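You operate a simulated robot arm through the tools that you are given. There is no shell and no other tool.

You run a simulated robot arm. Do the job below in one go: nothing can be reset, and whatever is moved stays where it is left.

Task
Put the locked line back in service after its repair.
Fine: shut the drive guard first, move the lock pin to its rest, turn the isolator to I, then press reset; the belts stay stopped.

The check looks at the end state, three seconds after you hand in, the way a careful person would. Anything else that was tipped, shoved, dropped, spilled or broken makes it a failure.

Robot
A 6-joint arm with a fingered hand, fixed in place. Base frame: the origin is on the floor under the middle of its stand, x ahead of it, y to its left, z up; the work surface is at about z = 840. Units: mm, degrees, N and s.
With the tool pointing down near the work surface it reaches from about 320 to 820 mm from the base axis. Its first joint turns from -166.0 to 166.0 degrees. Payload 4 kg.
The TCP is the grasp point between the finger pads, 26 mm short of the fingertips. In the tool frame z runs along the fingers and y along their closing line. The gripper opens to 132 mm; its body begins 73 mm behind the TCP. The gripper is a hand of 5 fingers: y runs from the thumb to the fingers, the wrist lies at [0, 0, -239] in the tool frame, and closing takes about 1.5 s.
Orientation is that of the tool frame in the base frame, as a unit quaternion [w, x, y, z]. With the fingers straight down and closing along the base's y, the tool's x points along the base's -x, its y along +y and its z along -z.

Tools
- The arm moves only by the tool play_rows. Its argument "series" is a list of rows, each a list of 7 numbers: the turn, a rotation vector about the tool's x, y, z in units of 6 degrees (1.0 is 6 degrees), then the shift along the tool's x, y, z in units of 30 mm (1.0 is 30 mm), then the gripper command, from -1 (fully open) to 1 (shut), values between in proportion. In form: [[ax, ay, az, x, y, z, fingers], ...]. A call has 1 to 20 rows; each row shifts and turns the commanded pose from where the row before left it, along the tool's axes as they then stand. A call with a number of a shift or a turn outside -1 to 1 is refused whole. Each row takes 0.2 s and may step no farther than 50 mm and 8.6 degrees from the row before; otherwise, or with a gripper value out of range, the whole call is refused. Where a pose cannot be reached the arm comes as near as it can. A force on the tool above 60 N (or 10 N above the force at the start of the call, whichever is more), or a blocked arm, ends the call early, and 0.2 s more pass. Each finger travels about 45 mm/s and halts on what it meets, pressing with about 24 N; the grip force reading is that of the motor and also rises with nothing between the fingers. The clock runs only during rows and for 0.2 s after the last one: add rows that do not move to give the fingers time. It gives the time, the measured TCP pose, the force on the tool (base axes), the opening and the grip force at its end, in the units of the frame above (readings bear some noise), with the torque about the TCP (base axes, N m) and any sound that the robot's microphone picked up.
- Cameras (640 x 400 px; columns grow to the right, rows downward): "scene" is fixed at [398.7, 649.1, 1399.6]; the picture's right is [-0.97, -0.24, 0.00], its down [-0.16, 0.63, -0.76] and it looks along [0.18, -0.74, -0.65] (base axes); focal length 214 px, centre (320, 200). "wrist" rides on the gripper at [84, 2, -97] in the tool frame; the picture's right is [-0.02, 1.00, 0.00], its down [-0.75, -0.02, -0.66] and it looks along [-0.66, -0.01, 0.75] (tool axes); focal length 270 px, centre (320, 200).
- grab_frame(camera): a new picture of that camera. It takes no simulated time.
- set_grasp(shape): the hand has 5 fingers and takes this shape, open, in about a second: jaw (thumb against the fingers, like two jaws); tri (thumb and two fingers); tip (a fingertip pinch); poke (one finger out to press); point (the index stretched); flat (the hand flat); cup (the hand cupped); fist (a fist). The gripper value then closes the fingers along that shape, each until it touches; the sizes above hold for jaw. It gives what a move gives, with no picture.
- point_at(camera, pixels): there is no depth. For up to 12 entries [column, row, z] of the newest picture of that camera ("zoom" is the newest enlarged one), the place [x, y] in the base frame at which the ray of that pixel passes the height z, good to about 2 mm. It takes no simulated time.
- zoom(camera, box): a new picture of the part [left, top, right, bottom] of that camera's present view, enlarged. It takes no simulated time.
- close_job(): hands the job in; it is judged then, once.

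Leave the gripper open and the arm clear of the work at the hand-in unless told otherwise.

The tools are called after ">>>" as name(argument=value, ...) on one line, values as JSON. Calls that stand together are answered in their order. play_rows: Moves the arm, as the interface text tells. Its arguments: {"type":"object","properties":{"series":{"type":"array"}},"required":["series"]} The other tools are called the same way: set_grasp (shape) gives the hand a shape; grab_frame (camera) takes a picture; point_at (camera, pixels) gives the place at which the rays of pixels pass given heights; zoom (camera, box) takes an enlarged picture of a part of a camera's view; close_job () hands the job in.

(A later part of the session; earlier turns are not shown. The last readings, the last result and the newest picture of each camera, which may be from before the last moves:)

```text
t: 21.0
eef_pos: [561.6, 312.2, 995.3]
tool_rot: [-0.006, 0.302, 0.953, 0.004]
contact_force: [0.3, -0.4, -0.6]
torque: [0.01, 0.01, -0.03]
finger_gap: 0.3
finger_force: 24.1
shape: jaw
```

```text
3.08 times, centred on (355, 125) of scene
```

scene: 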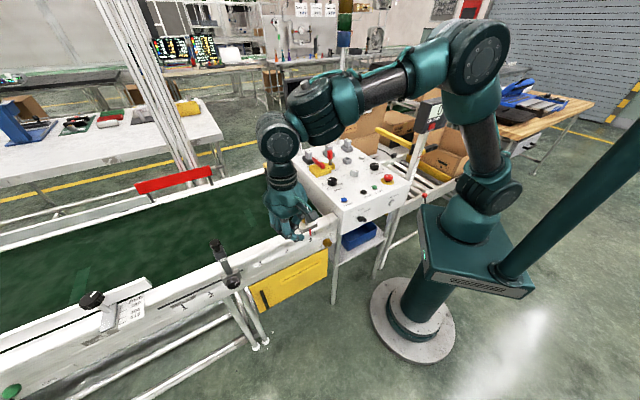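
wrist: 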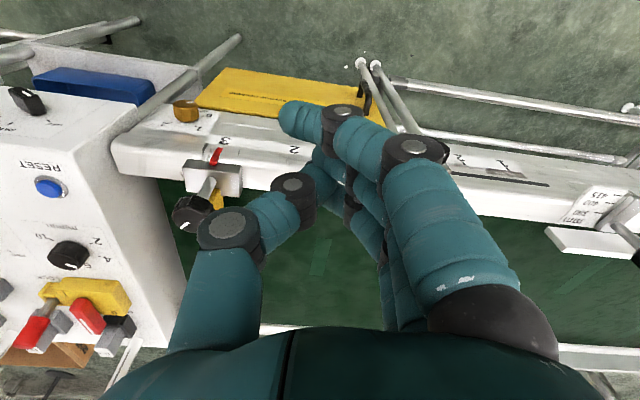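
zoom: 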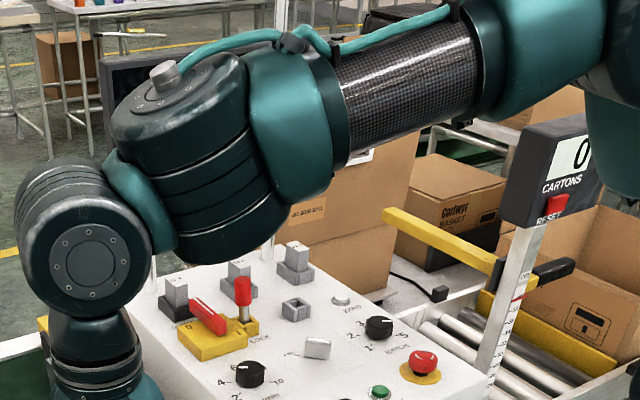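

The sign posts stand at about (752,-332) and (583,-522), roughly 200 mm behind the pin, and the pin is at about (570,-232). I'll fly the hand, opening it, back to a spot above the console's robot side at ~(450,-150,1100) for a close look.

>>> play_rows(series=[[0, 0, 0, -0.366, -0.92, -0.219, 1], [0, 0, 0, -0.366, -0.92, -0.219, 0.5], [0, 0, 0, -0.366, -0.92, -0.219, 0], [0, 0, 0, -0.366, -0.92, -0.219, -0.5], [0, 0, 0, -0.366, -0.92, -0.219, -1], [0, 0, 0, -0.366, -0.92, -0.219, -1], [0, 0, 0, -0.366, -0.92, -0.219, -1], [0, 0, 0, -0.366, -0.92, -0.219, -1], [0, 0, 0, -0.366, -0.92, -0.219, -1], [0, 0, 0, -0.366, -0.92, -0.219, -1], [0, 0, 0, -0.366, -0.92, -0.219, -1], [0, 0, 0, -0.366, -0.92, -0.219, -1], [0, 0, 0, -0.366, -0.92, -0.219, -1], [0, 0, 0, -0.366, -0.92, -0.219, -1], [0, 0, 0, -0.366, -0.92, -0.219, -1], [0, 0, 0, -0.366, -0.92, -0.219, -1], [0, 0, -0.72, 0, 0, 0, -1], [0, 0, -0.72, 0, 0, 0, -1], [0, 0, -0.72, 0, 0, 0, -1]])

>>> grab_frame(camera="wrist")

>>> grab_frame(camera="scene")

```text
t: 25.0
eef_pos: [452.1, -150.6, 1096.5]
tool_rot: [-0.005, 0.193, 0.981, 0.003]
contact_force: [-0.3, -0.4, 0.2]
torque: [-0.02, -0.03, 0.01]
finger_gap: 131.9
finger_force: 0.0
shape: jaw
```

```text
taken
```

wrist: 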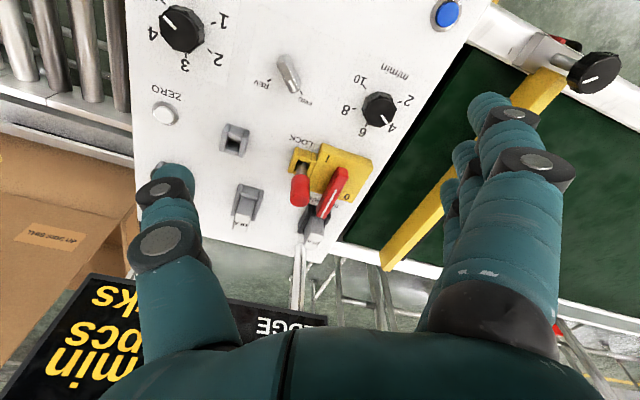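

```text
taken
```

scene: 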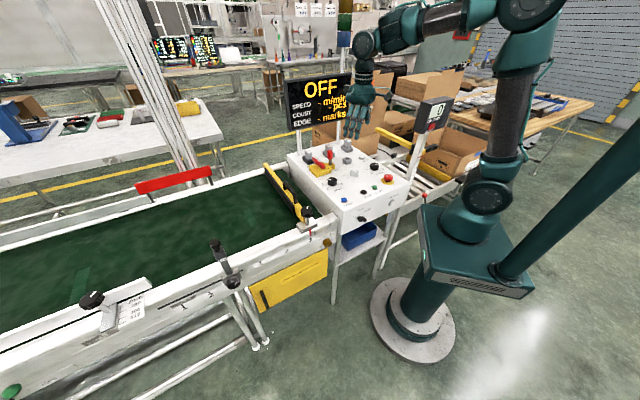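

The console with pin, isolator and grey socket is now centred in the wrist view around (300,180). I'll zoom on it.

>>> zoom(camera="wrist", box=[200, 110, 400, 250])

>>> zoom(camera="wrist", box=[280, 135, 380, 220])

>>> zoom(camera="wrist", box=[205, 110, 265, 165])

```text
2.86 times, centred on (300, 180) of wrist
```

zoom: 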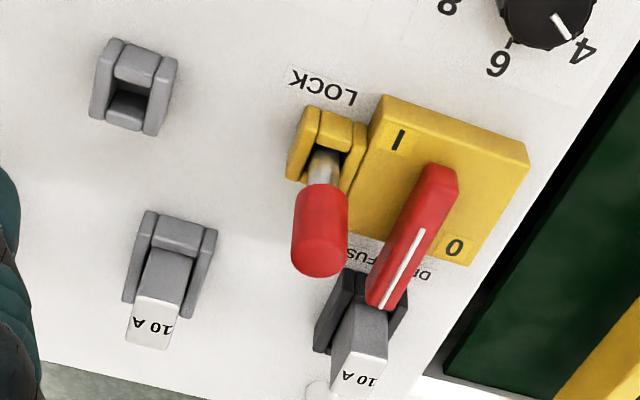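

```text
4.71 times, centred on (330, 178) of wrist
```

zoom: 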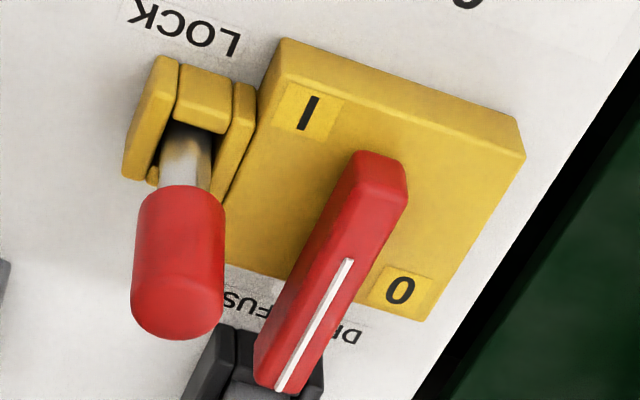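

```text
7.27 times, centred on (235, 138) of wrist
```

zoom: 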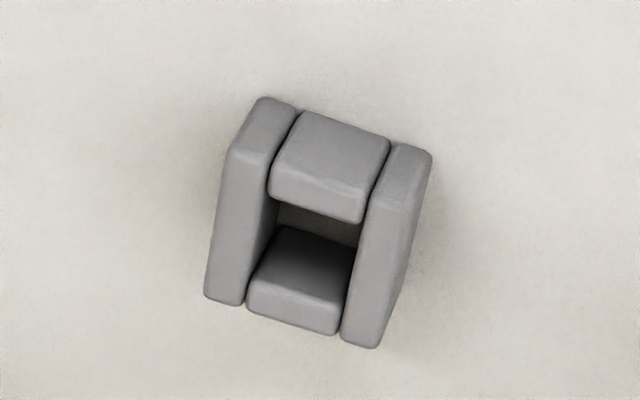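

I'll triangulate the pin, isolator corners, lever ends and grey socket using both cameras at two heights each.

>>> point_at(camera="wrist", pixels=[[317.7, 154.2, 880], [371.4, 168.4, 880], [352.3, 203.5, 880], [341.7, 171.6, 900], [322.6, 217.3, 900], [299.8, 201.4, 930], [300.7, 176.9, 890], [300.3, 165.3, 860], [234, 141, 857], [448, 13, 845]])

>>> point_at(camera="scene", pixels=[[331.5, 168.75, 880], [316.6, 173.75, 880], [308.75, 166, 880], [323.75, 166.25, 900], [313.5, 157.5, 900], [330, 150.6, 930], [330, 159.4, 890], [330.3, 164, 860], [349.5, 159, 857], [344, 200, 845]])

```text
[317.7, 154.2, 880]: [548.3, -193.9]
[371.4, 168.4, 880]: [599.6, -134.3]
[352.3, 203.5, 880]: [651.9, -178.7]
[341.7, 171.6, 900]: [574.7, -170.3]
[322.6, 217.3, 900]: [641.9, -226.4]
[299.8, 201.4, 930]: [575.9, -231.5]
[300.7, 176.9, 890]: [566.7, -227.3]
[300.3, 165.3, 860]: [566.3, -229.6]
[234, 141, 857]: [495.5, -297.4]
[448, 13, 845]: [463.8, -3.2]
```

```text
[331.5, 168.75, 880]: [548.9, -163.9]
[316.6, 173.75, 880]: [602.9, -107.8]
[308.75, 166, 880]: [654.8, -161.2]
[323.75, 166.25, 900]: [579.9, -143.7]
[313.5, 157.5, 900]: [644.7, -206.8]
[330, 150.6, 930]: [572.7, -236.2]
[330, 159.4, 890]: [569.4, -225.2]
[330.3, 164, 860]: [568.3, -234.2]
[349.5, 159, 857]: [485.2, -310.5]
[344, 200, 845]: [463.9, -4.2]
```

Triangulated: pin at about (570,-229), red grip from z 888 to 933; isolator centre (610,-190) with its lever pointing along azimuth −41°; rest socket near (492,-293). To get a precise LOCK→rest offset, I'll take a sharp zoom of both sockets together and query matching corners.

>>> zoom(camera="wrist", box=[212, 118, 324, 188])

```text
5.71 times, centred on (268, 153) of wrist
```

zoom: 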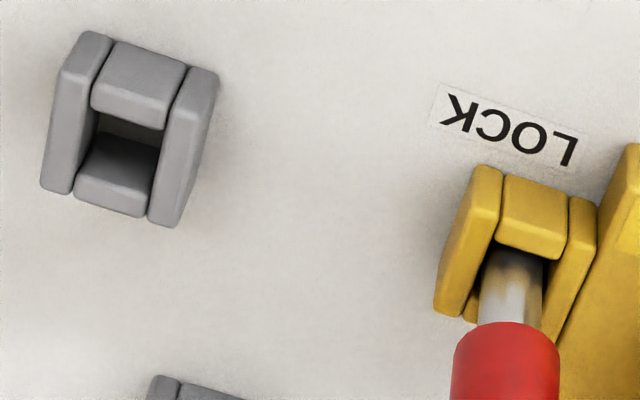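

Both sockets have the same four-wall form. I'll query matching corners at one height for the offset.

>>> point_at(camera="zoom", pixels=[[92, 102, 862], [497, 237, 862], [162, 130, 862], [560, 260, 862], [42, 187, 862], [434, 308, 862], [85, 33, 862], [478, 167, 862], [217, 76, 862], [597, 204, 862], [187, 66, 862], [569, 196, 862]])

```text
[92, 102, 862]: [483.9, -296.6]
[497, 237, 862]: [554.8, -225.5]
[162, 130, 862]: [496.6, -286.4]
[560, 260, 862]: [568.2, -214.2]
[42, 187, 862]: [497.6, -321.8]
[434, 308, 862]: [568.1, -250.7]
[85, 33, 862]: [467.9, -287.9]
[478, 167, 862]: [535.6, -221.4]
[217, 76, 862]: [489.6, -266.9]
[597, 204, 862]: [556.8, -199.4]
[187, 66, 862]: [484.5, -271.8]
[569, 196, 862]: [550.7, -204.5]
```

The offset LOCK→rest comes out as (−71,−71), i.e. 100 mm along −135°, and the console axes are at 45°. For the slim pin I'd like to see the "tri" shape, so I'll set it here in free air and look.

>>> set_grasp(shape="tri")

>>> grab_frame(camera="wrist")

>>> zoom(camera="scene", box=[310, 20, 430, 160])

```text
t: 25.9
eef_pos: [453.3, -150.6, 1097.4]
tool_rot: [-0.006, 0.194, 0.981, 0.004]
contact_force: [-0.3, -0.2, 0.3]
torque: [-0.04, -0.01, -0.01]
finger_gap: 131.7
finger_force: 0.1
shape: tri
```

```text
taken
```

wrist: 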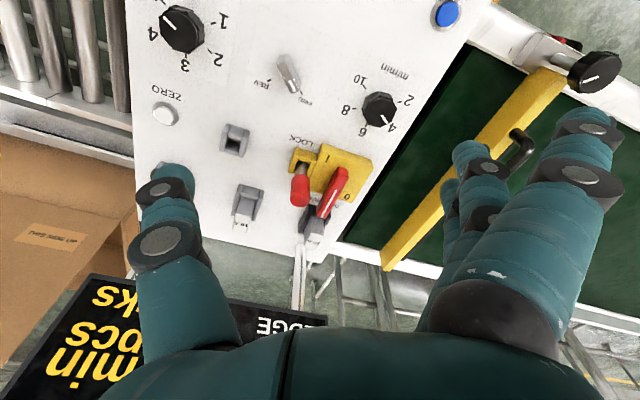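

```text
2.86 times, centred on (370, 90) of scene
```

zoom: 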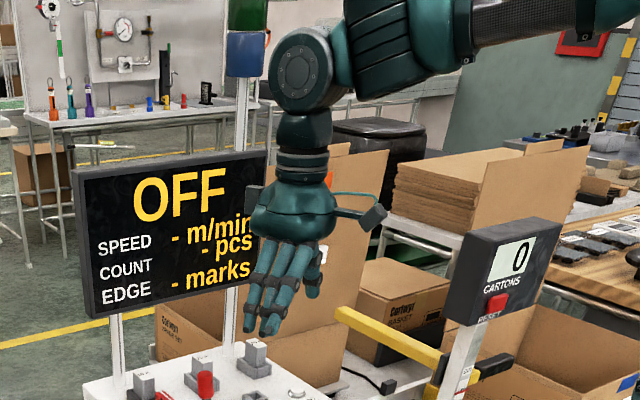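

I'll close the tri grasp once in free air to see which fingers move and where the tips meet.

>>> play_rows(series=[[0, 0, 0, 0, 0, 0, 0], [0, 0, 0, 0, 0, 0, 0.5], [0, 0, 0, 0, 0, 0, 0.8], [0, 0, 0, 0, 0, 0, 0.8], [0, 0, 0, 0, 0, 0, 0.8], [0, 0, 0, 0, 0, 0, 0.8], [0, 0, 0, 0, 0, 0, 0.8]])

>>> grab_frame(camera="wrist")

>>> zoom(camera="scene", box=[310, 60, 400, 150])

```text
t: 27.5
eef_pos: [452.7, -150.7, 1097.2]
tool_rot: [-0.006, 0.193, 0.981, 0.004]
contact_force: [-0.8, -0.1, 0.1]
torque: [0.01, -0.02, 0.02]
finger_gap: 13.7
finger_force: 0.0
shape: tri
```

```text
taken
```

wrist: 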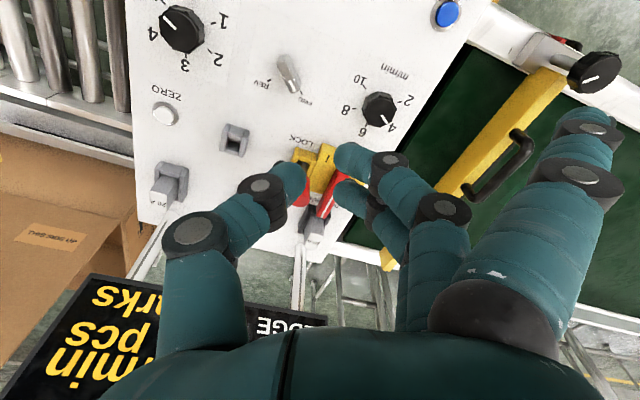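

```text
4.44 times, centred on (355, 105) of scene
```

zoom: 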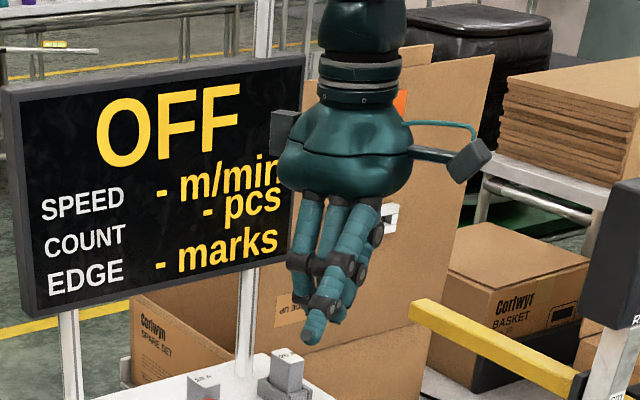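

In tri the outer fingers stay stretched out and could touch the isolator lever, so I'll go back to jaw, half-open. Then I'll correct a 0.8° tilt, yaw to −45° to match the console, and hover above the pin at (569,-229).

>>> set_grasp(shape="jaw")

>>> play_rows(series=[[0.053, -0.127, 0, 0, 0, 0, -0.5], [0, 0, 0.946, 0, 0, 0, -0.1], [0, 0, 0.946, 0, 0, 0, -0.1], [0, 0, 0.946, 0, 0, 0, -0.1], [0, 0, 0.946, 0, 0, 0, -0.1], [0, 0, 0, -0.764, 0.149, 0.3, -0.1], [0, 0, 0, -0.764, 0.149, 0.3, -0.1], [0, 0, 0, -0.764, 0.149, 0.3, -0.1], [0, 0, 0, -0.764, 0.149, 0.3, -0.1], [0, 0, 0, -0.764, 0.149, 0.3, -0.1], [0, 0, 0, -0.764, 0.149, 0.3, -0.1], [0, 0, 0, 0, 0, 0, -0.1]])

>>> grab_frame(camera="wrist")

>>> zoom(camera="scene", box=[270, 80, 400, 190])

```text
t: 28.4
eef_pos: [452.4, -149.4, 1096.7]
tool_rot: [-0.006, 0.193, 0.981, 0.003]
contact_force: [-0.6, 0.4, -0.3]
torque: [0.02, 0.03, 0.01]
finger_gap: 132.2
finger_force: 0.1
shape: jaw
```

```text
t: 31.0
eef_pos: [566.9, -227.7, 1045.0]
tool_rot: [0.001, 0.383, 0.924, 0.0]
contact_force: [0.7, 0.2, 0.2]
torque: [-0.01, 0.01, 0.01]
finger_gap: 73.5
finger_force: 0.0
shape: jaw
```

```text
taken
```

wrist: 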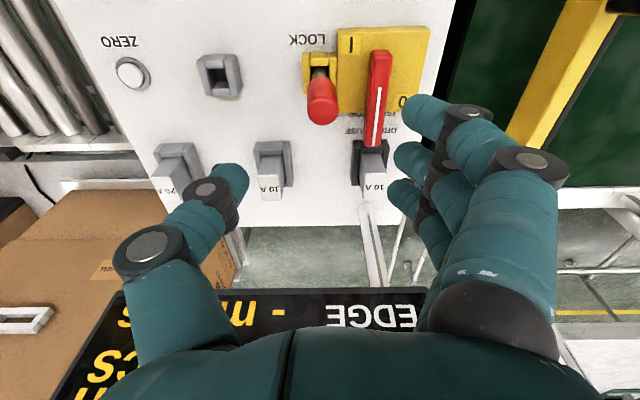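

```text
3.64 times, centred on (335, 135) of scene
```

zoom: 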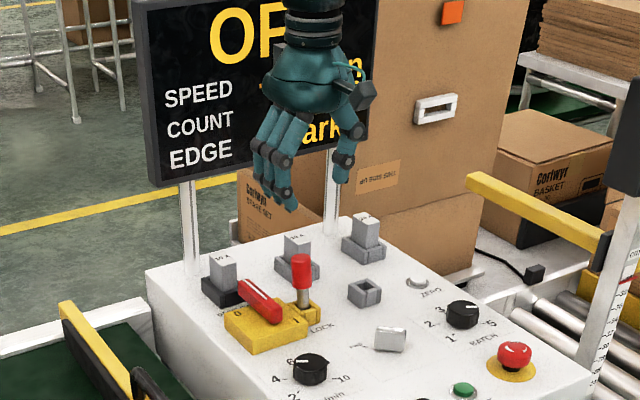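

The view is now aligned with the console; the TCP projects to image centre (320,200) and the pin sits at column ~322. I'll zoom to measure the pin's axis precisely.

>>> zoom(camera="wrist", box=[270, 20, 430, 140])

```text
3.33 times, centred on (350, 80) of wrist
```

zoom: 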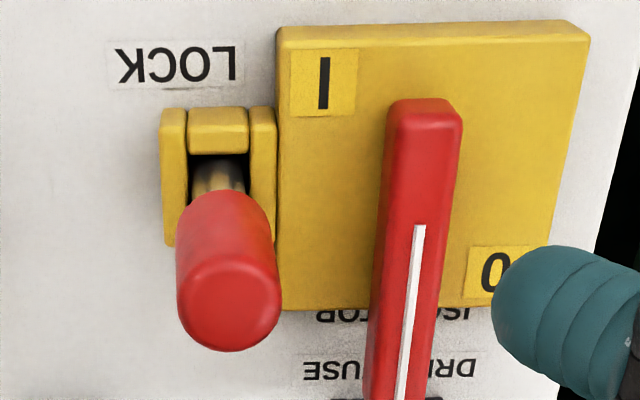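

I'll query the pin's top centre and shaft in this zoom.

>>> point_at(camera="zoom", pixels=[[230, 298, 933], [218, 175, 870], [218, 152, 862], [178, 290, 925], [281, 290, 925], [190, 152, 862], [247, 152, 862], [425, 110, 882], [400, 300, 884], [280, 45, 862], [588, 45, 862], [552, 300, 862]])

```text
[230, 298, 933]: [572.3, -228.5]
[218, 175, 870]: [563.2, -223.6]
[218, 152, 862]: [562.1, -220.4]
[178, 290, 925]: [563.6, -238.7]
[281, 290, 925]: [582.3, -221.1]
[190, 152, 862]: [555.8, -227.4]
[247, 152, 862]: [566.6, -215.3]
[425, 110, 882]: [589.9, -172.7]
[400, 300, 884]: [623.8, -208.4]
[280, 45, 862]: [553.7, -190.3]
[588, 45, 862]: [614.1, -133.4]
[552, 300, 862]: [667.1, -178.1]
```

Pin axis is at about (570,-228.8). I'll descend with a slight 3 mm correction to TCP z ≈ 920, so the fingertips stay above the isolator lever (top z ≈ 885).

>>> play_rows(series=[[0, 0, 0, -0.02, 0.01, 0.83, -0.1], [0, 0, 0, -0.02, 0.01, 0.83, -0.1], [0, 0, 0, -0.02, 0.01, 0.83, -0.1], [0, 0, 0, -0.02, 0.01, 0.83, -0.1], [0, 0, 0, -0.02, 0.01, 0.83, -0.1]])

>>> grab_frame(camera="wrist")

>>> zoom(camera="scene", box=[280, 110, 380, 190])

```text
t: 32.2
eef_pos: [571.3, -228.9, 917.1]
tool_rot: [0.0, 0.383, 0.924, -0.001]
contact_force: [0.4, -0.5, 0.2]
torque: [0.02, 0.02, 0.01]
finger_gap: 73.5
finger_force: 0.1
shape: jaw
```

```text
taken
```

wrist: 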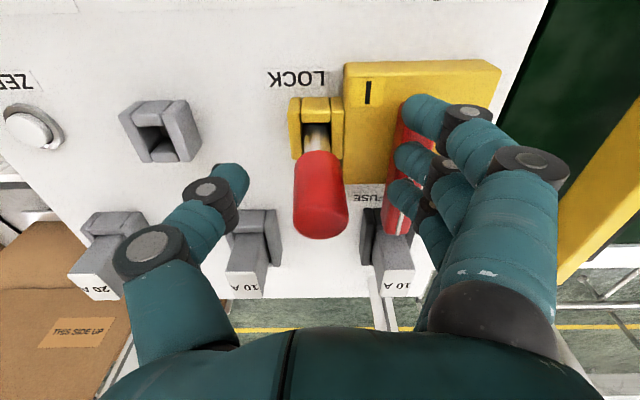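

```text
5.00 times, centred on (330, 150) of scene
```

zoom: 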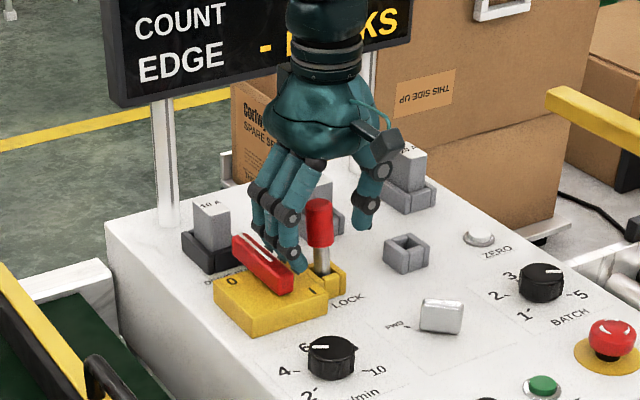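

The pin is centred between thumb and fingers at (320,195) with no contact. I'll close the hand on it.

>>> play_rows(series=[[0, 0, 0, 0, 0, 0, 0.2], [0, 0, 0, 0, 0, 0, 0.4], [0, 0, 0, 0, 0, 0, 0.55], [0, 0, 0, 0, 0, 0, 0.7], [0, 0, 0, 0, 0, 0, 1], [0, 0, 0, 0, 0, 0, 1], [0, 0, 0, 0, 0, 0, 1], [0, 0, 0, 0, 0, 0, 1]])

>>> grab_frame(camera="wrist")

>>> zoom(camera="scene", box=[290, 120, 370, 185])

```text
t: 34.0
eef_pos: [570.5, -228.6, 917.9]
tool_rot: [0.0, 0.383, 0.924, -0.001]
contact_force: [-3.6, -2.2, -0.1]
torque: [-0.01, 0.01, -0.03]
finger_gap: 7.7
finger_force: 23.9
shape: jaw
```

```text
taken
```

wrist: 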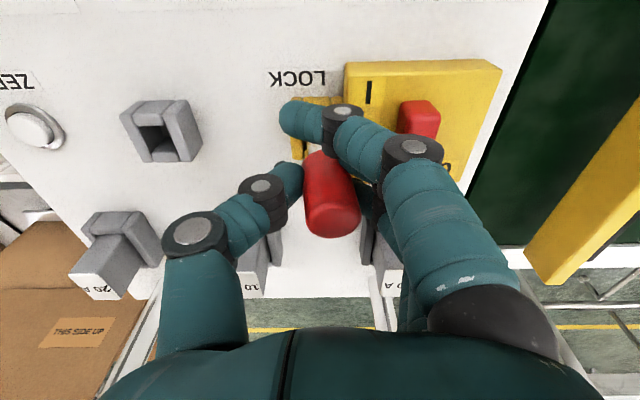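

```text
6.15 times, centred on (330, 152) of scene
```

zoom: 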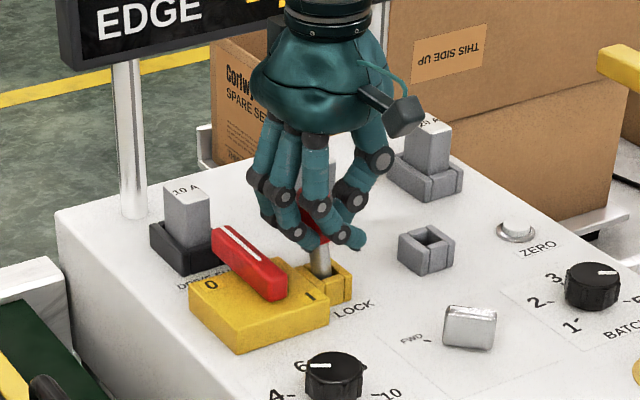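

The grip holds at 24 N, but the pin leans a little toward the isolator and the tool reads about 4 N sideways. I'll zoom to judge the lean.

>>> zoom(camera="wrist", box=[260, 80, 400, 260])

>>> zoom(camera="scene", box=[315, 140, 350, 175])

```text
2.22 times, centred on (330, 170) of wrist
```

zoom: 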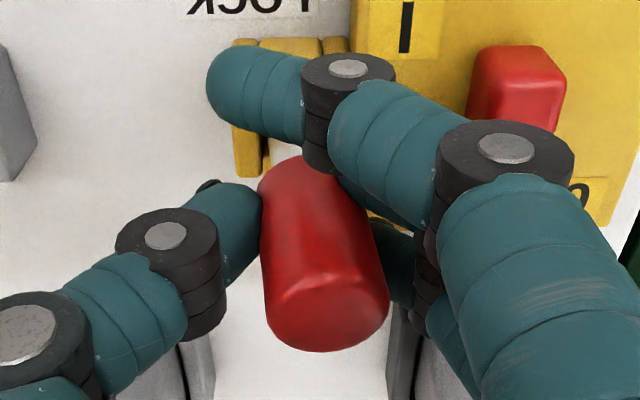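

```text
11.43 times, centred on (332, 158) of scene
```

zoom: 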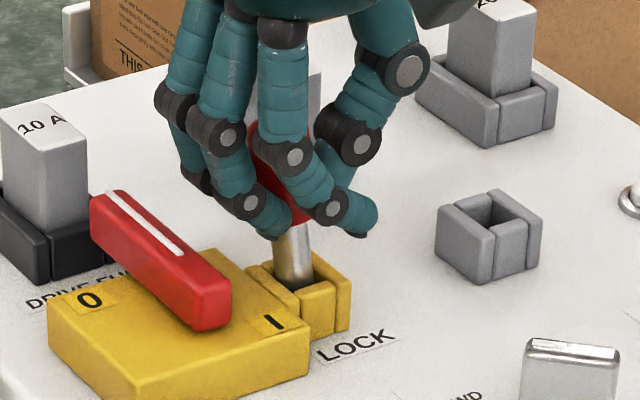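

The pin is leaning about 5° toward +u because the fingers' natural meeting point is ~5 mm off. I'll reopen, shift the hand 5 mm in −u, and grip again.

>>> play_rows(series=[[0, 0, 0, 0, 0, 0, 0.5], [0, 0, 0, 0, 0, 0, 0.1], [0, 0, 0, 0, 0, 0, -0.1], [0, 0, 0, 0, 0, 0, -0.1], [0, 0, 0, 0, 0, 0, -0.1], [0, 0, 0, 0, -0.08, 0, -0.1], [0, 0, 0, 0, -0.08, 0, -0.1], [0, 0, 0, 0, 0, 0, -0.1]])

>>> zoom(camera="wrist", box=[260, 80, 400, 260])

>>> zoom(camera="scene", box=[315, 140, 350, 175])

```text
t: 35.8
eef_pos: [567.5, -231.7, 919.2]
tool_rot: [0.002, 0.383, 0.924, -0.001]
contact_force: [0.1, 0.2, -0.3]
torque: [0.0, -0.03, 0.04]
finger_gap: 71.7
finger_force: 0.0
shape: jaw
```

```text
2.22 times, centred on (330, 170) of wrist
```

zoom: 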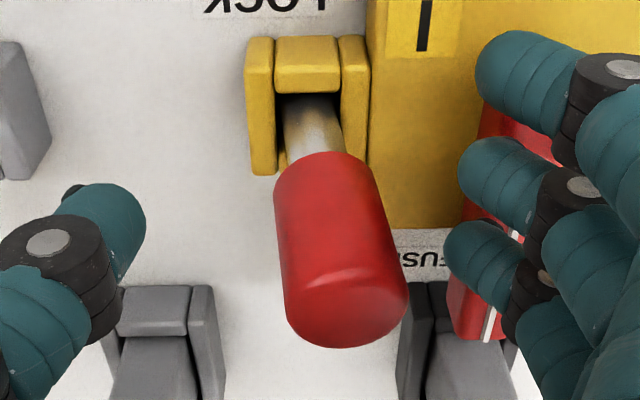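

```text
11.43 times, centred on (332, 158) of scene
```

zoom: 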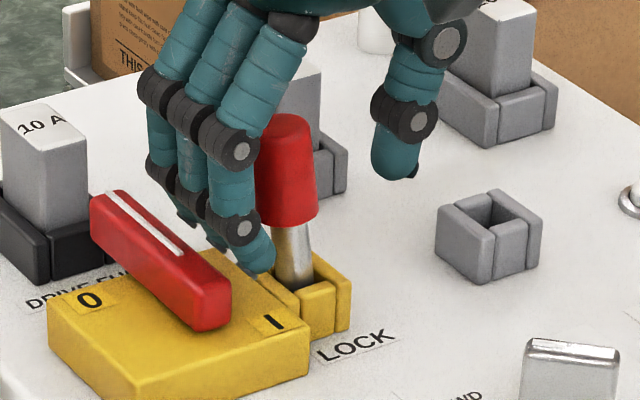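

The pin still leans slightly in its loose socket; closing now should push it upright. Closing again.

>>> play_rows(series=[[0, 0, 0, 0, 0, 0, 0.2], [0, 0, 0, 0, 0, 0, 0.4], [0, 0, 0, 0, 0, 0, 0.55], [0, 0, 0, 0, 0, 0, 0.7], [0, 0, 0, 0, 0, 0, 1], [0, 0, 0, 0, 0, 0, 1], [0, 0, 0, 0, 0, 0, 1], [0, 0, 0, 0, 0, 0, 1]])

>>> zoom(camera="wrist", box=[260, 80, 400, 260])

>>> zoom(camera="scene", box=[315, 140, 350, 175])

```text
t: 37.6
eef_pos: [566.9, -232.1, 918.8]
tool_rot: [0.0, 0.383, 0.924, 0.0]
contact_force: [-0.1, 0.4, 0.4]
torque: [0.06, -0.05, -0.01]
finger_gap: 6.9
finger_force: 24.6
shape: jaw
```

```text
2.22 times, centred on (330, 170) of wrist
```

zoom: 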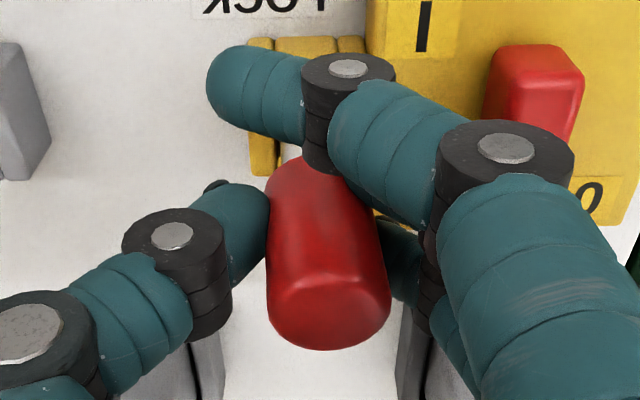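

```text
11.43 times, centred on (332, 158) of scene
```

zoom: 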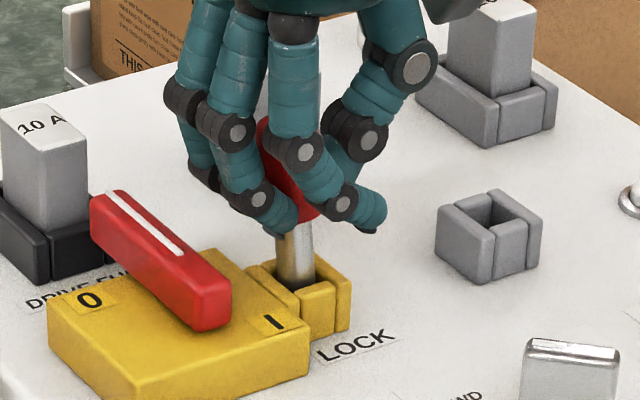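

The pin is now nearly upright and side forces are ~0. I'll lift 30 mm slowly and check that it comes along.

>>> play_rows(series=[[0, 0, 0, 0, 0, -0.2, 1], [0, 0, 0, 0, 0, -0.2, 1], [0, 0, 0, 0, 0, -0.2, 1], [0, 0, 0, 0, 0, -0.2, 1], [0, 0, 0, 0, 0, -0.2, 1]])

>>> grab_frame(camera="wrist")

>>> zoom(camera="scene", box=[315, 135, 355, 175])

```text
t: 38.8
eef_pos: [568.1, -232.0, 949.5]
tool_rot: [0.0, 0.383, 0.924, 0.0]
contact_force: [0.1, -0.4, -1.1]
torque: [0.01, -0.01, -0.01]
finger_gap: 6.8
finger_force: 24.2
shape: jaw
```

```text
taken
```

wrist: 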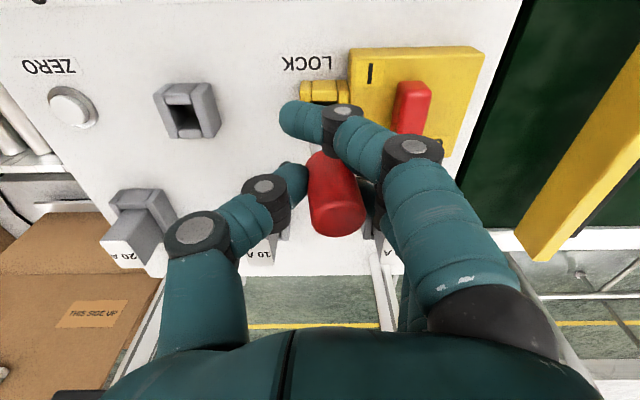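

```text
10.00 times, centred on (335, 155) of scene
```

zoom: 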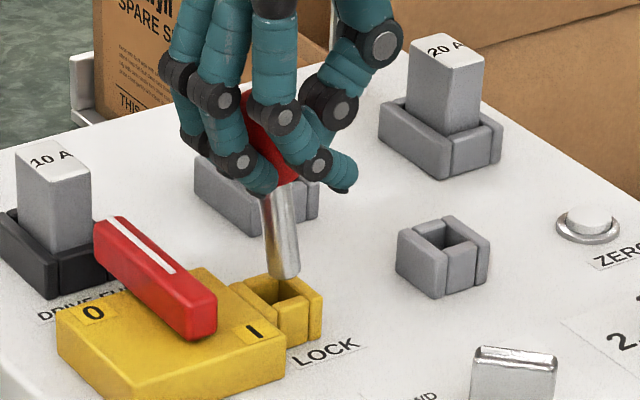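

The pin is free of the LOCK socket, but it leans roughly 10° in the hand (top toward +u). I'll lift another 45 mm for clearance, then measure the lean so I can counter-tilt the hand.

>>> play_rows(series=[[0, 0, 0, 0, 0, -0.4, 1], [0, 0, 0, 0, 0, -0.4, 1], [0, 0, 0, 0, 0, -0.4, 1], [0, 0, 0, 0, 0, -0.3, 1]])

>>> zoom(camera="wrist", box=[260, 90, 400, 250])

>>> zoom(camera="scene", box=[312, 120, 352, 165])

```text
t: 39.8
eef_pos: [569.3, -232.0, 994.9]
tool_rot: [0.001, 0.382, 0.924, -0.001]
contact_force: [0.1, 0.1, -1.3]
torque: [0.0, 0.02, 0.0]
finger_gap: 6.8
finger_force: 23.7
shape: jaw
```

```text
2.50 times, centred on (330, 170) of wrist
```

zoom: 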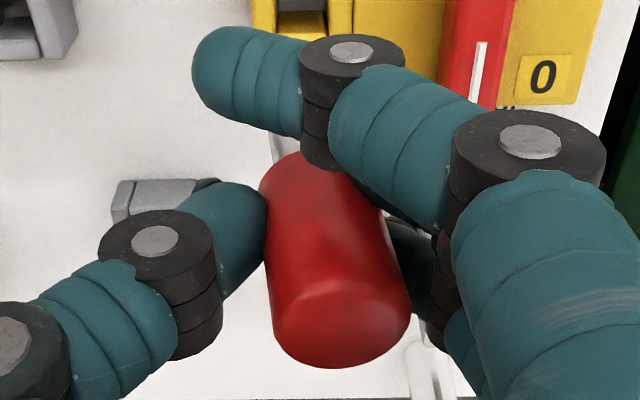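

```text
8.89 times, centred on (332, 142) of scene
```

zoom: 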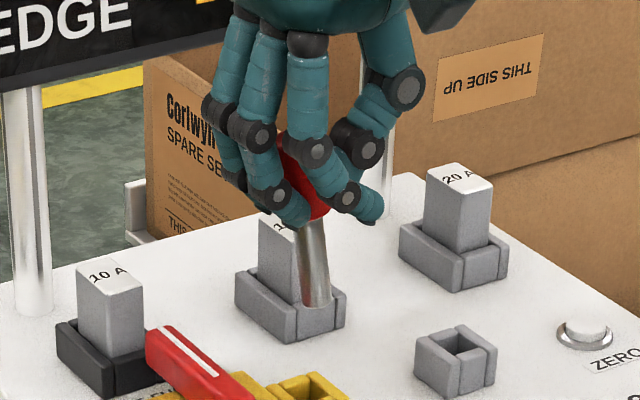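

From the wrist view the lean along u is about 6°, and the scene view implies about 9° along +m (away from the robot) as well. I'll counter-tilt the hand by −6° about tool x and −9° about tool y, then re-check in both views.

>>> play_rows(series=[[-0.5, -0.75, 0, 0, 0, 0, 1], [-0.5, -0.75, 0, 0, 0, 0, 1], [0, 0, 0, 0, 0, 0, 1]])

>>> zoom(camera="wrist", box=[260, 90, 400, 250])

>>> zoom(camera="scene", box=[312, 120, 352, 165])

>>> grab_frame(camera="wrist")

```text
t: 40.6
eef_pos: [567.9, -231.6, 994.0]
tool_rot: [0.093, 0.381, 0.92, 0.018]
contact_force: [0.2, 0.0, -0.9]
torque: [-0.01, -0.02, 0.0]
finger_gap: 6.9
finger_force: 24.0
shape: jaw
```

```text
2.50 times, centred on (330, 170) of wrist
```

zoom: 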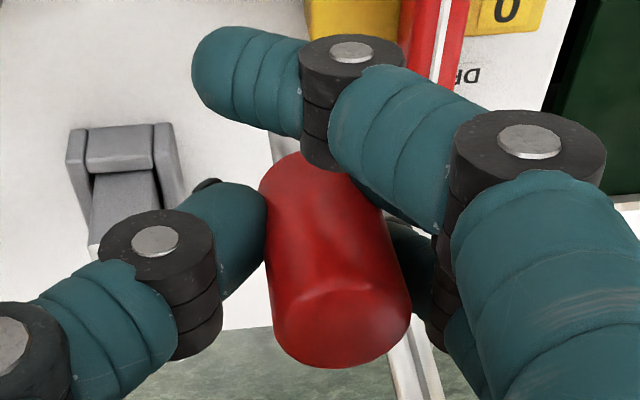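

```text
8.89 times, centred on (332, 142) of scene
```

zoom: 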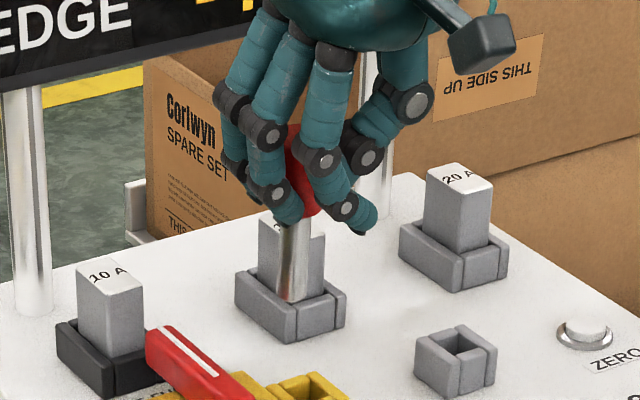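

```text
taken
```

wrist: 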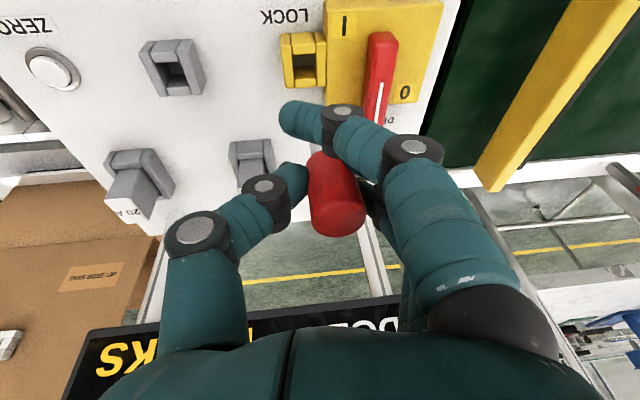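

In the scene view the pin now leans slightly past vertical the other way (about 2°), so I overcorrected about tool y. I'll give back 3° and zoom in closely on the shaft.

>>> play_rows(series=[[0, 0.5, 0, 0, 0, 0, 1], [0, 0, 0, 0, 0, 0, 1]])

>>> zoom(camera="scene", box=[318, 132, 342, 162])

```text
t: 41.2
eef_pos: [568.9, -233.3, 994.7]
tool_rot: [0.069, 0.381, 0.922, 0.029]
contact_force: [-0.4, 1.1, -0.5]
torque: [-0.02, 0.03, -0.02]
finger_gap: 6.4
finger_force: 23.3
shape: jaw
```

```text
13.33 times, centred on (330, 147) of scene
```

zoom: 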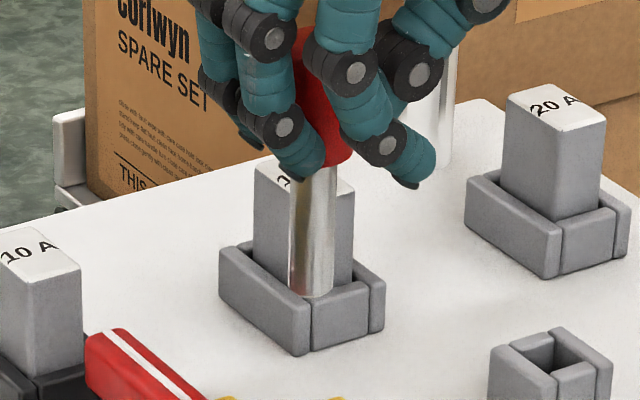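

The shaft now follows the vertical direction in the scene view. I'll get the tip's position: its bottom centre is at zoom (310,289), plus the rest socket's rim for comparison.

>>> point_at(camera="zoom", pixels=[[310.5, 288, 905], [310.5, 288, 915], [310.5, 288, 925], [310.5, 288, 935]])

>>> zoom(camera="scene", box=[336, 148, 360, 172])

```text
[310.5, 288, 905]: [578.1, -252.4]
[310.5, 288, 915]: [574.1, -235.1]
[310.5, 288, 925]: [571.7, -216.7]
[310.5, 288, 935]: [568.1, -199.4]
```

```text
16.00 times, centred on (348, 160) of scene
```

zoom: 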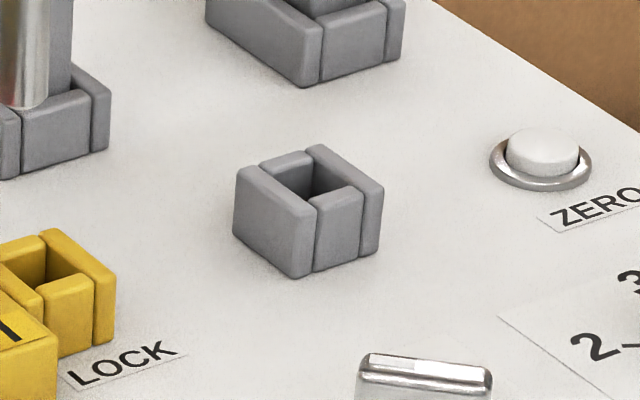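

I'll pin down the rest socket's rim centre: in this zoom the outer rim corners are about (237,172), (320,146), (384,185), (305,212). I'll also view it in the wrist camera.

>>> point_at(camera="zoom", pixels=[[311.5, 179, 860], [311.5, 179, 865], [237, 172, 862], [384, 185, 862], [320, 146, 862], [305, 212, 862], [298, 278, 840], [233, 235, 840], [378, 252, 840], [311.5, 179, 862], [311.5, 179, 862]])

>>> zoom(camera="wrist", box=[120, 20, 220, 110])

```text
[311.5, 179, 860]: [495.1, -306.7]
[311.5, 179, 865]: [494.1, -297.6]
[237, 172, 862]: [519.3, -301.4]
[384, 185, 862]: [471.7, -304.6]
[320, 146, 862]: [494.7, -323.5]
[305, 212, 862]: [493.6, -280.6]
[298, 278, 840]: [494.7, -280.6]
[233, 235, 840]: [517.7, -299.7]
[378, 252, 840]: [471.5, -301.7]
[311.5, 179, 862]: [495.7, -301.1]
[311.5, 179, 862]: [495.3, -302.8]
```

```text
4.44 times, centred on (170, 65) of wrist
```

zoom: 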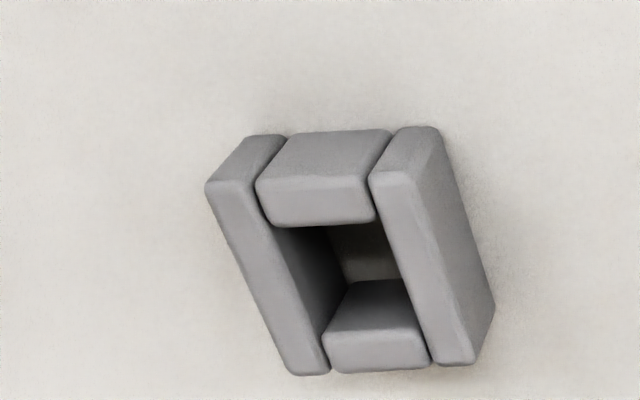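

The scene gives the rest socket's centre as about (494.8,-302) with its rim at z≈862. I'll query the wrist view's rim corners for the same socket, then do the LOCK socket likewise.

>>> point_at(camera="zoom", pixels=[[207, 185, 862], [412, 174, 862], [474, 362, 862], [295, 375, 862], [348, 276, 862], [349.5, 278, 862], [272, 226, 862], [388, 222, 862], [424, 330, 862], [314, 334, 862]])

>>> zoom(camera="wrist", box=[260, 10, 360, 100])

```text
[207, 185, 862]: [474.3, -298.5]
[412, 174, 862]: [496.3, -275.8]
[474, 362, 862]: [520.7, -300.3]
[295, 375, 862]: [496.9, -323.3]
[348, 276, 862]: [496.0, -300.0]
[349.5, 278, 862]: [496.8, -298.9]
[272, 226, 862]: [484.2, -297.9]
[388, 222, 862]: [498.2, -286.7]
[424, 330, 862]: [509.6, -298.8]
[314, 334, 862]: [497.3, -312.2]
```

```text
4.44 times, centred on (310, 55) of wrist
```

zoom: 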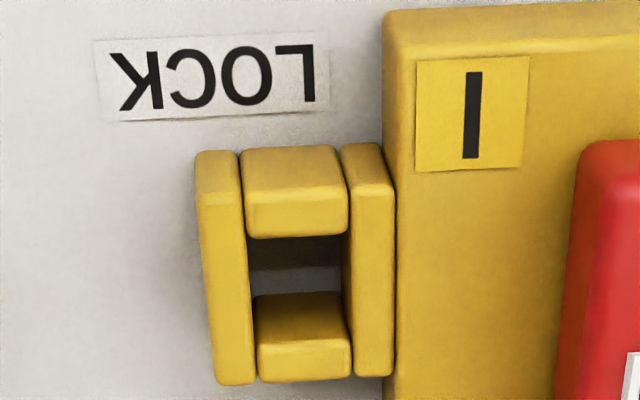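

The rest socket's centre is about (495.4,-301) and the pin axis is at about (572.7,-226.8). I'll carry the pin 107 mm along −u at this height to hover over the rest.

>>> play_rows(series=[[0, 0, 0, 0.01, -0.711, -0.076, 1], [0, 0, 0, 0.01, -0.711, -0.076, 1], [0, 0, 0, 0.01, -0.711, -0.076, 1], [0, 0, 0, 0.01, -0.711, -0.076, 1], [0, 0, 0, 0.01, -0.711, -0.076, 1], [0, 0, 0, 0, 0, 0, 1]])

>>> zoom(camera="scene", box=[332, 135, 364, 170])

>>> grab_frame(camera="wrist")

```text
t: 42.6
eef_pos: [490.7, -306.8, 993.0]
tool_rot: [0.068, 0.381, 0.922, 0.028]
contact_force: [-0.4, -0.3, -1.2]
torque: [0.04, 0.0, -0.04]
finger_gap: 6.7
finger_force: 24.2
shape: jaw
```

```text
11.43 times, centred on (348, 152) of scene
```

zoom: 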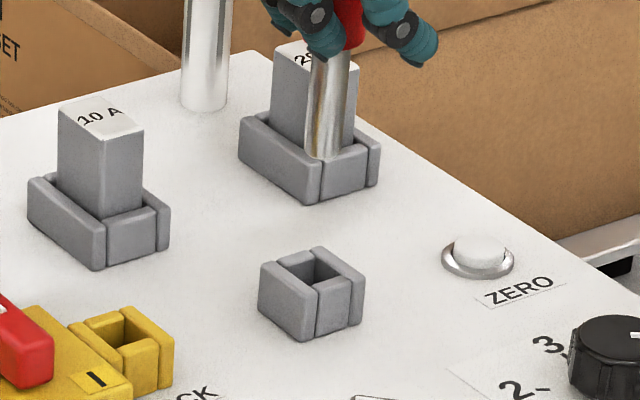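

```text
taken
```

wrist: 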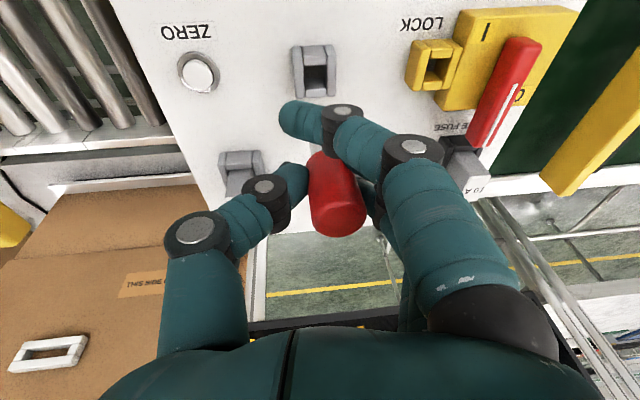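

The shaft is vertical and laterally lined up with the socket (within ~0.6 mm by the image). I'll query the tip and socket to gauge the depth direction.

>>> point_at(camera="zoom", pixels=[[323, 150, 913], [323, 150, 916], [323, 150, 919], [323, 150, 922], [323, 150, 925], [313, 272.5, 862], [313, 272.5, 860], [313, 272.5, 864]])

```text
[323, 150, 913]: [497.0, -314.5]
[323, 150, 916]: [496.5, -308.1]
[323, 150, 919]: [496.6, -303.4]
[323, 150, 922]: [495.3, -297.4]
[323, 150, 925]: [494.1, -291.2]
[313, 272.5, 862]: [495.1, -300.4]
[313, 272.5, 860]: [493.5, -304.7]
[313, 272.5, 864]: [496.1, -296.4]
```

Lateral alignment is good. I'll lower 48 mm so the tip sits a few mm above the rim, and check for contact.

>>> play_rows(series=[[0, 0, 0, 0.0335, -0.0335, 0.317, 1], [0, 0, 0, 0.0335, -0.0335, 0.317, 1], [0, 0, 0, 0.0335, -0.0335, 0.317, 1], [0, 0, 0, 0.0335, -0.0335, 0.317, 1], [0, 0, 0, 0.0335, -0.0335, 0.317, 1], [0, 0, 0, 0, 0, 0, 1]])

>>> zoom(camera="scene", box=[336, 145, 360, 169])

>>> zoom(camera="wrist", box=[270, 60, 410, 250])

```text
t: 44.0
eef_pos: [490.1, -307.2, 945.9]
tool_rot: [0.069, 0.381, 0.922, 0.028]
contact_force: [-0.2, -0.1, -0.9]
torque: [0.0, 0.0, -0.02]
finger_gap: 6.5
finger_force: 23.7
shape: jaw
```

```text
16.00 times, centred on (348, 157) of scene
```

zoom: 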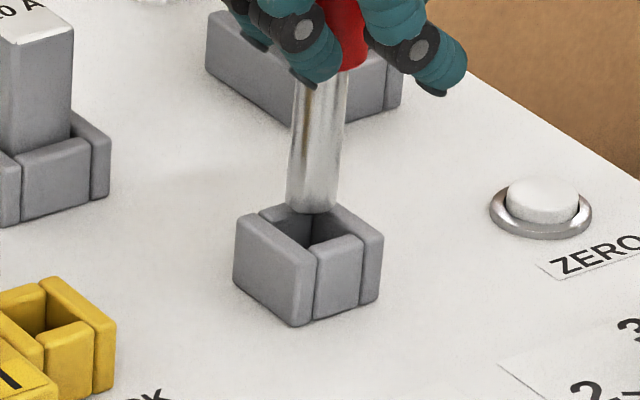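

```text
2.11 times, centred on (340, 155) of wrist
```

zoom: 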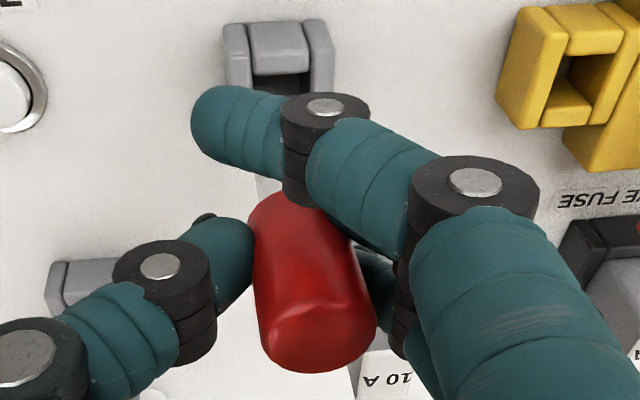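

The tip hovers about 8 mm above the rim and appears centred (tip (311,200) vs rim centre (311,225) in the zoom, consistent with the height). I'll lower 8 mm in 2 mm steps and check force.

>>> play_rows(series=[[0, 0, 0, 0.007, -0.007, 0.066, 1], [0, 0, 0, 0.007, -0.007, 0.066, 1], [0, 0, 0, 0.007, -0.007, 0.066, 1], [0, 0, 0, 0.007, -0.007, 0.066, 1]])

>>> zoom(camera="scene", box=[336, 145, 360, 169])

```text
t: 45.0
eef_pos: [491.2, -306.7, 939.2]
tool_rot: [0.071, 0.381, 0.921, 0.028]
contact_force: [0.1, 3.5, 21.6]
torque: [0.24, -0.21, 0.03]
finger_gap: 8.4
finger_force: 23.3
shape: jaw
```

```text
16.00 times, centred on (348, 157) of scene
```

zoom: 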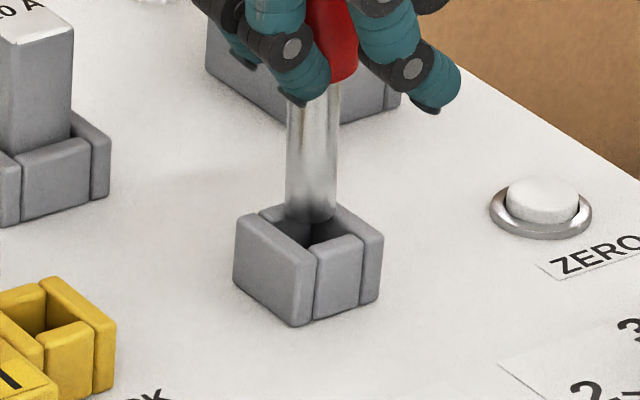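

Contact came early with 21 N upward: the pin tip rests on the back walls of the rim, with the opening visible in front of it toward the camera. I'll raise 8 mm to unload and re-measure.

>>> play_rows(series=[[0, 0, 0, -0.014, 0.014, -0.132, 1], [0, 0, 0, -0.014, 0.014, -0.132, 1], [0, 0, 0, 0, 0, 0, 1]])

>>> zoom(camera="scene", box=[336, 145, 360, 169])

>>> zoom(camera="wrist", box=[270, 60, 410, 250])

```text
t: 45.8
eef_pos: [490.1, -306.4, 945.5]
tool_rot: [0.068, 0.381, 0.922, 0.028]
contact_force: [-0.5, -0.2, -0.3]
torque: [0.0, 0.0, -0.03]
finger_gap: 7.9
finger_force: 24.4
shape: jaw
```

```text
16.00 times, centred on (348, 157) of scene
```

zoom: 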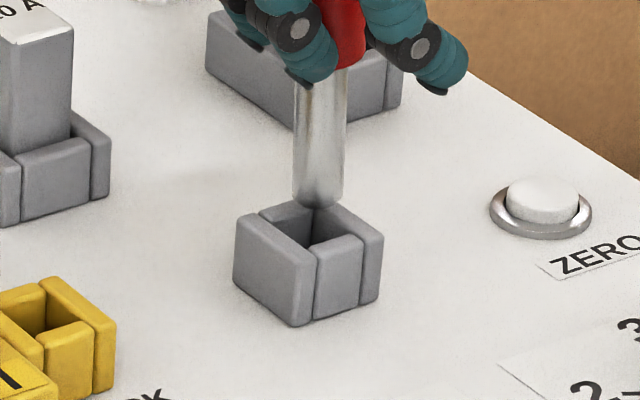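

```text
2.11 times, centred on (340, 155) of wrist
```

zoom: 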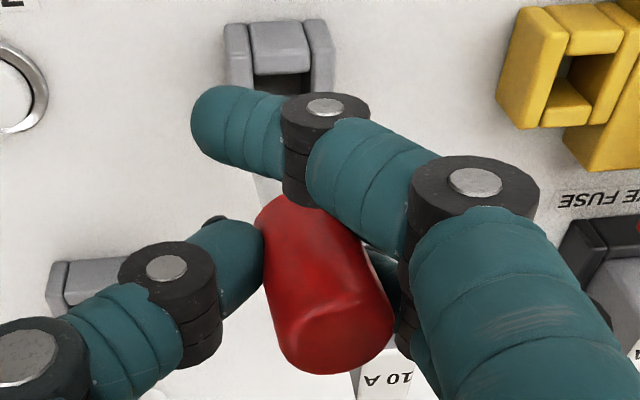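

The pin rotated about 3° more in the hand on contact. I'll add −3° about tool x to make it vertical again, shift about (−2.4,+4.4) mm, and look again before lowering.

>>> play_rows(series=[[-0.5, 0, 0, 0, 0, 0, 1], [0, 0, 0, 0.159, 0.047, -0.009, 1], [0, 0, 0, 0, 0, 0, 1]])

>>> zoom(camera="scene", box=[336, 145, 360, 169])

```text
t: 46.6
eef_pos: [488.3, -301.3, 946.2]
tool_rot: [0.079, 0.379, 0.921, 0.053]
contact_force: [0.7, -0.5, -0.6]
torque: [0.01, 0.0, -0.01]
finger_gap: 7.9
finger_force: 24.0
shape: jaw
```

```text
16.00 times, centred on (348, 157) of scene
```

zoom: 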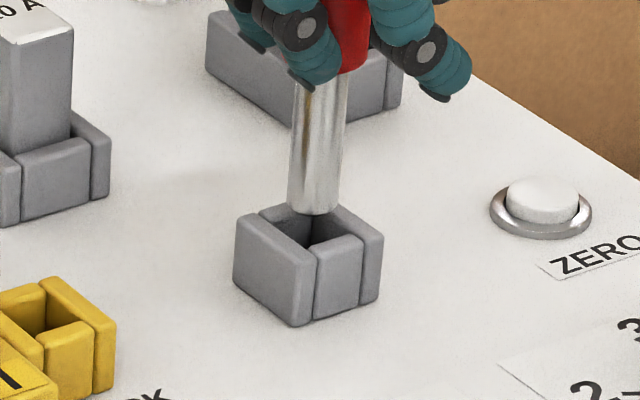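

The pin is nearly vertical and close to centred. I'll shift 2 mm toward +y, then lower 5 mm to hover just over the rim and look.

>>> play_rows(series=[[0, 0, 0, 0.052, 0.042, 0, 1], [0, 0, 0, 0.009, -0.013, 0.082, 1], [0, 0, 0, 0.009, -0.013, 0.082, 1], [0, 0, 0, 0, 0, 0, 1]])

>>> zoom(camera="scene", box=[338, 149, 358, 167])

```text
t: 47.6
eef_pos: [487.5, -301.2, 941.0]
tool_rot: [0.079, 0.378, 0.921, 0.053]
contact_force: [0.5, -0.2, -1.2]
torque: [0.01, 0.01, 0.0]
finger_gap: 7.8
finger_force: 24.4
shape: jaw
```

```text
16.00 times, centred on (348, 158) of scene
```

zoom: 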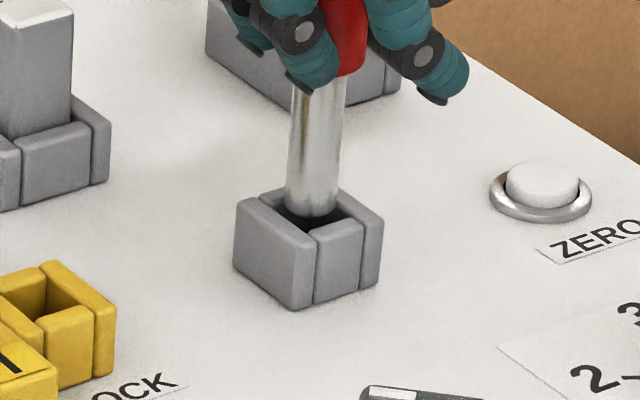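

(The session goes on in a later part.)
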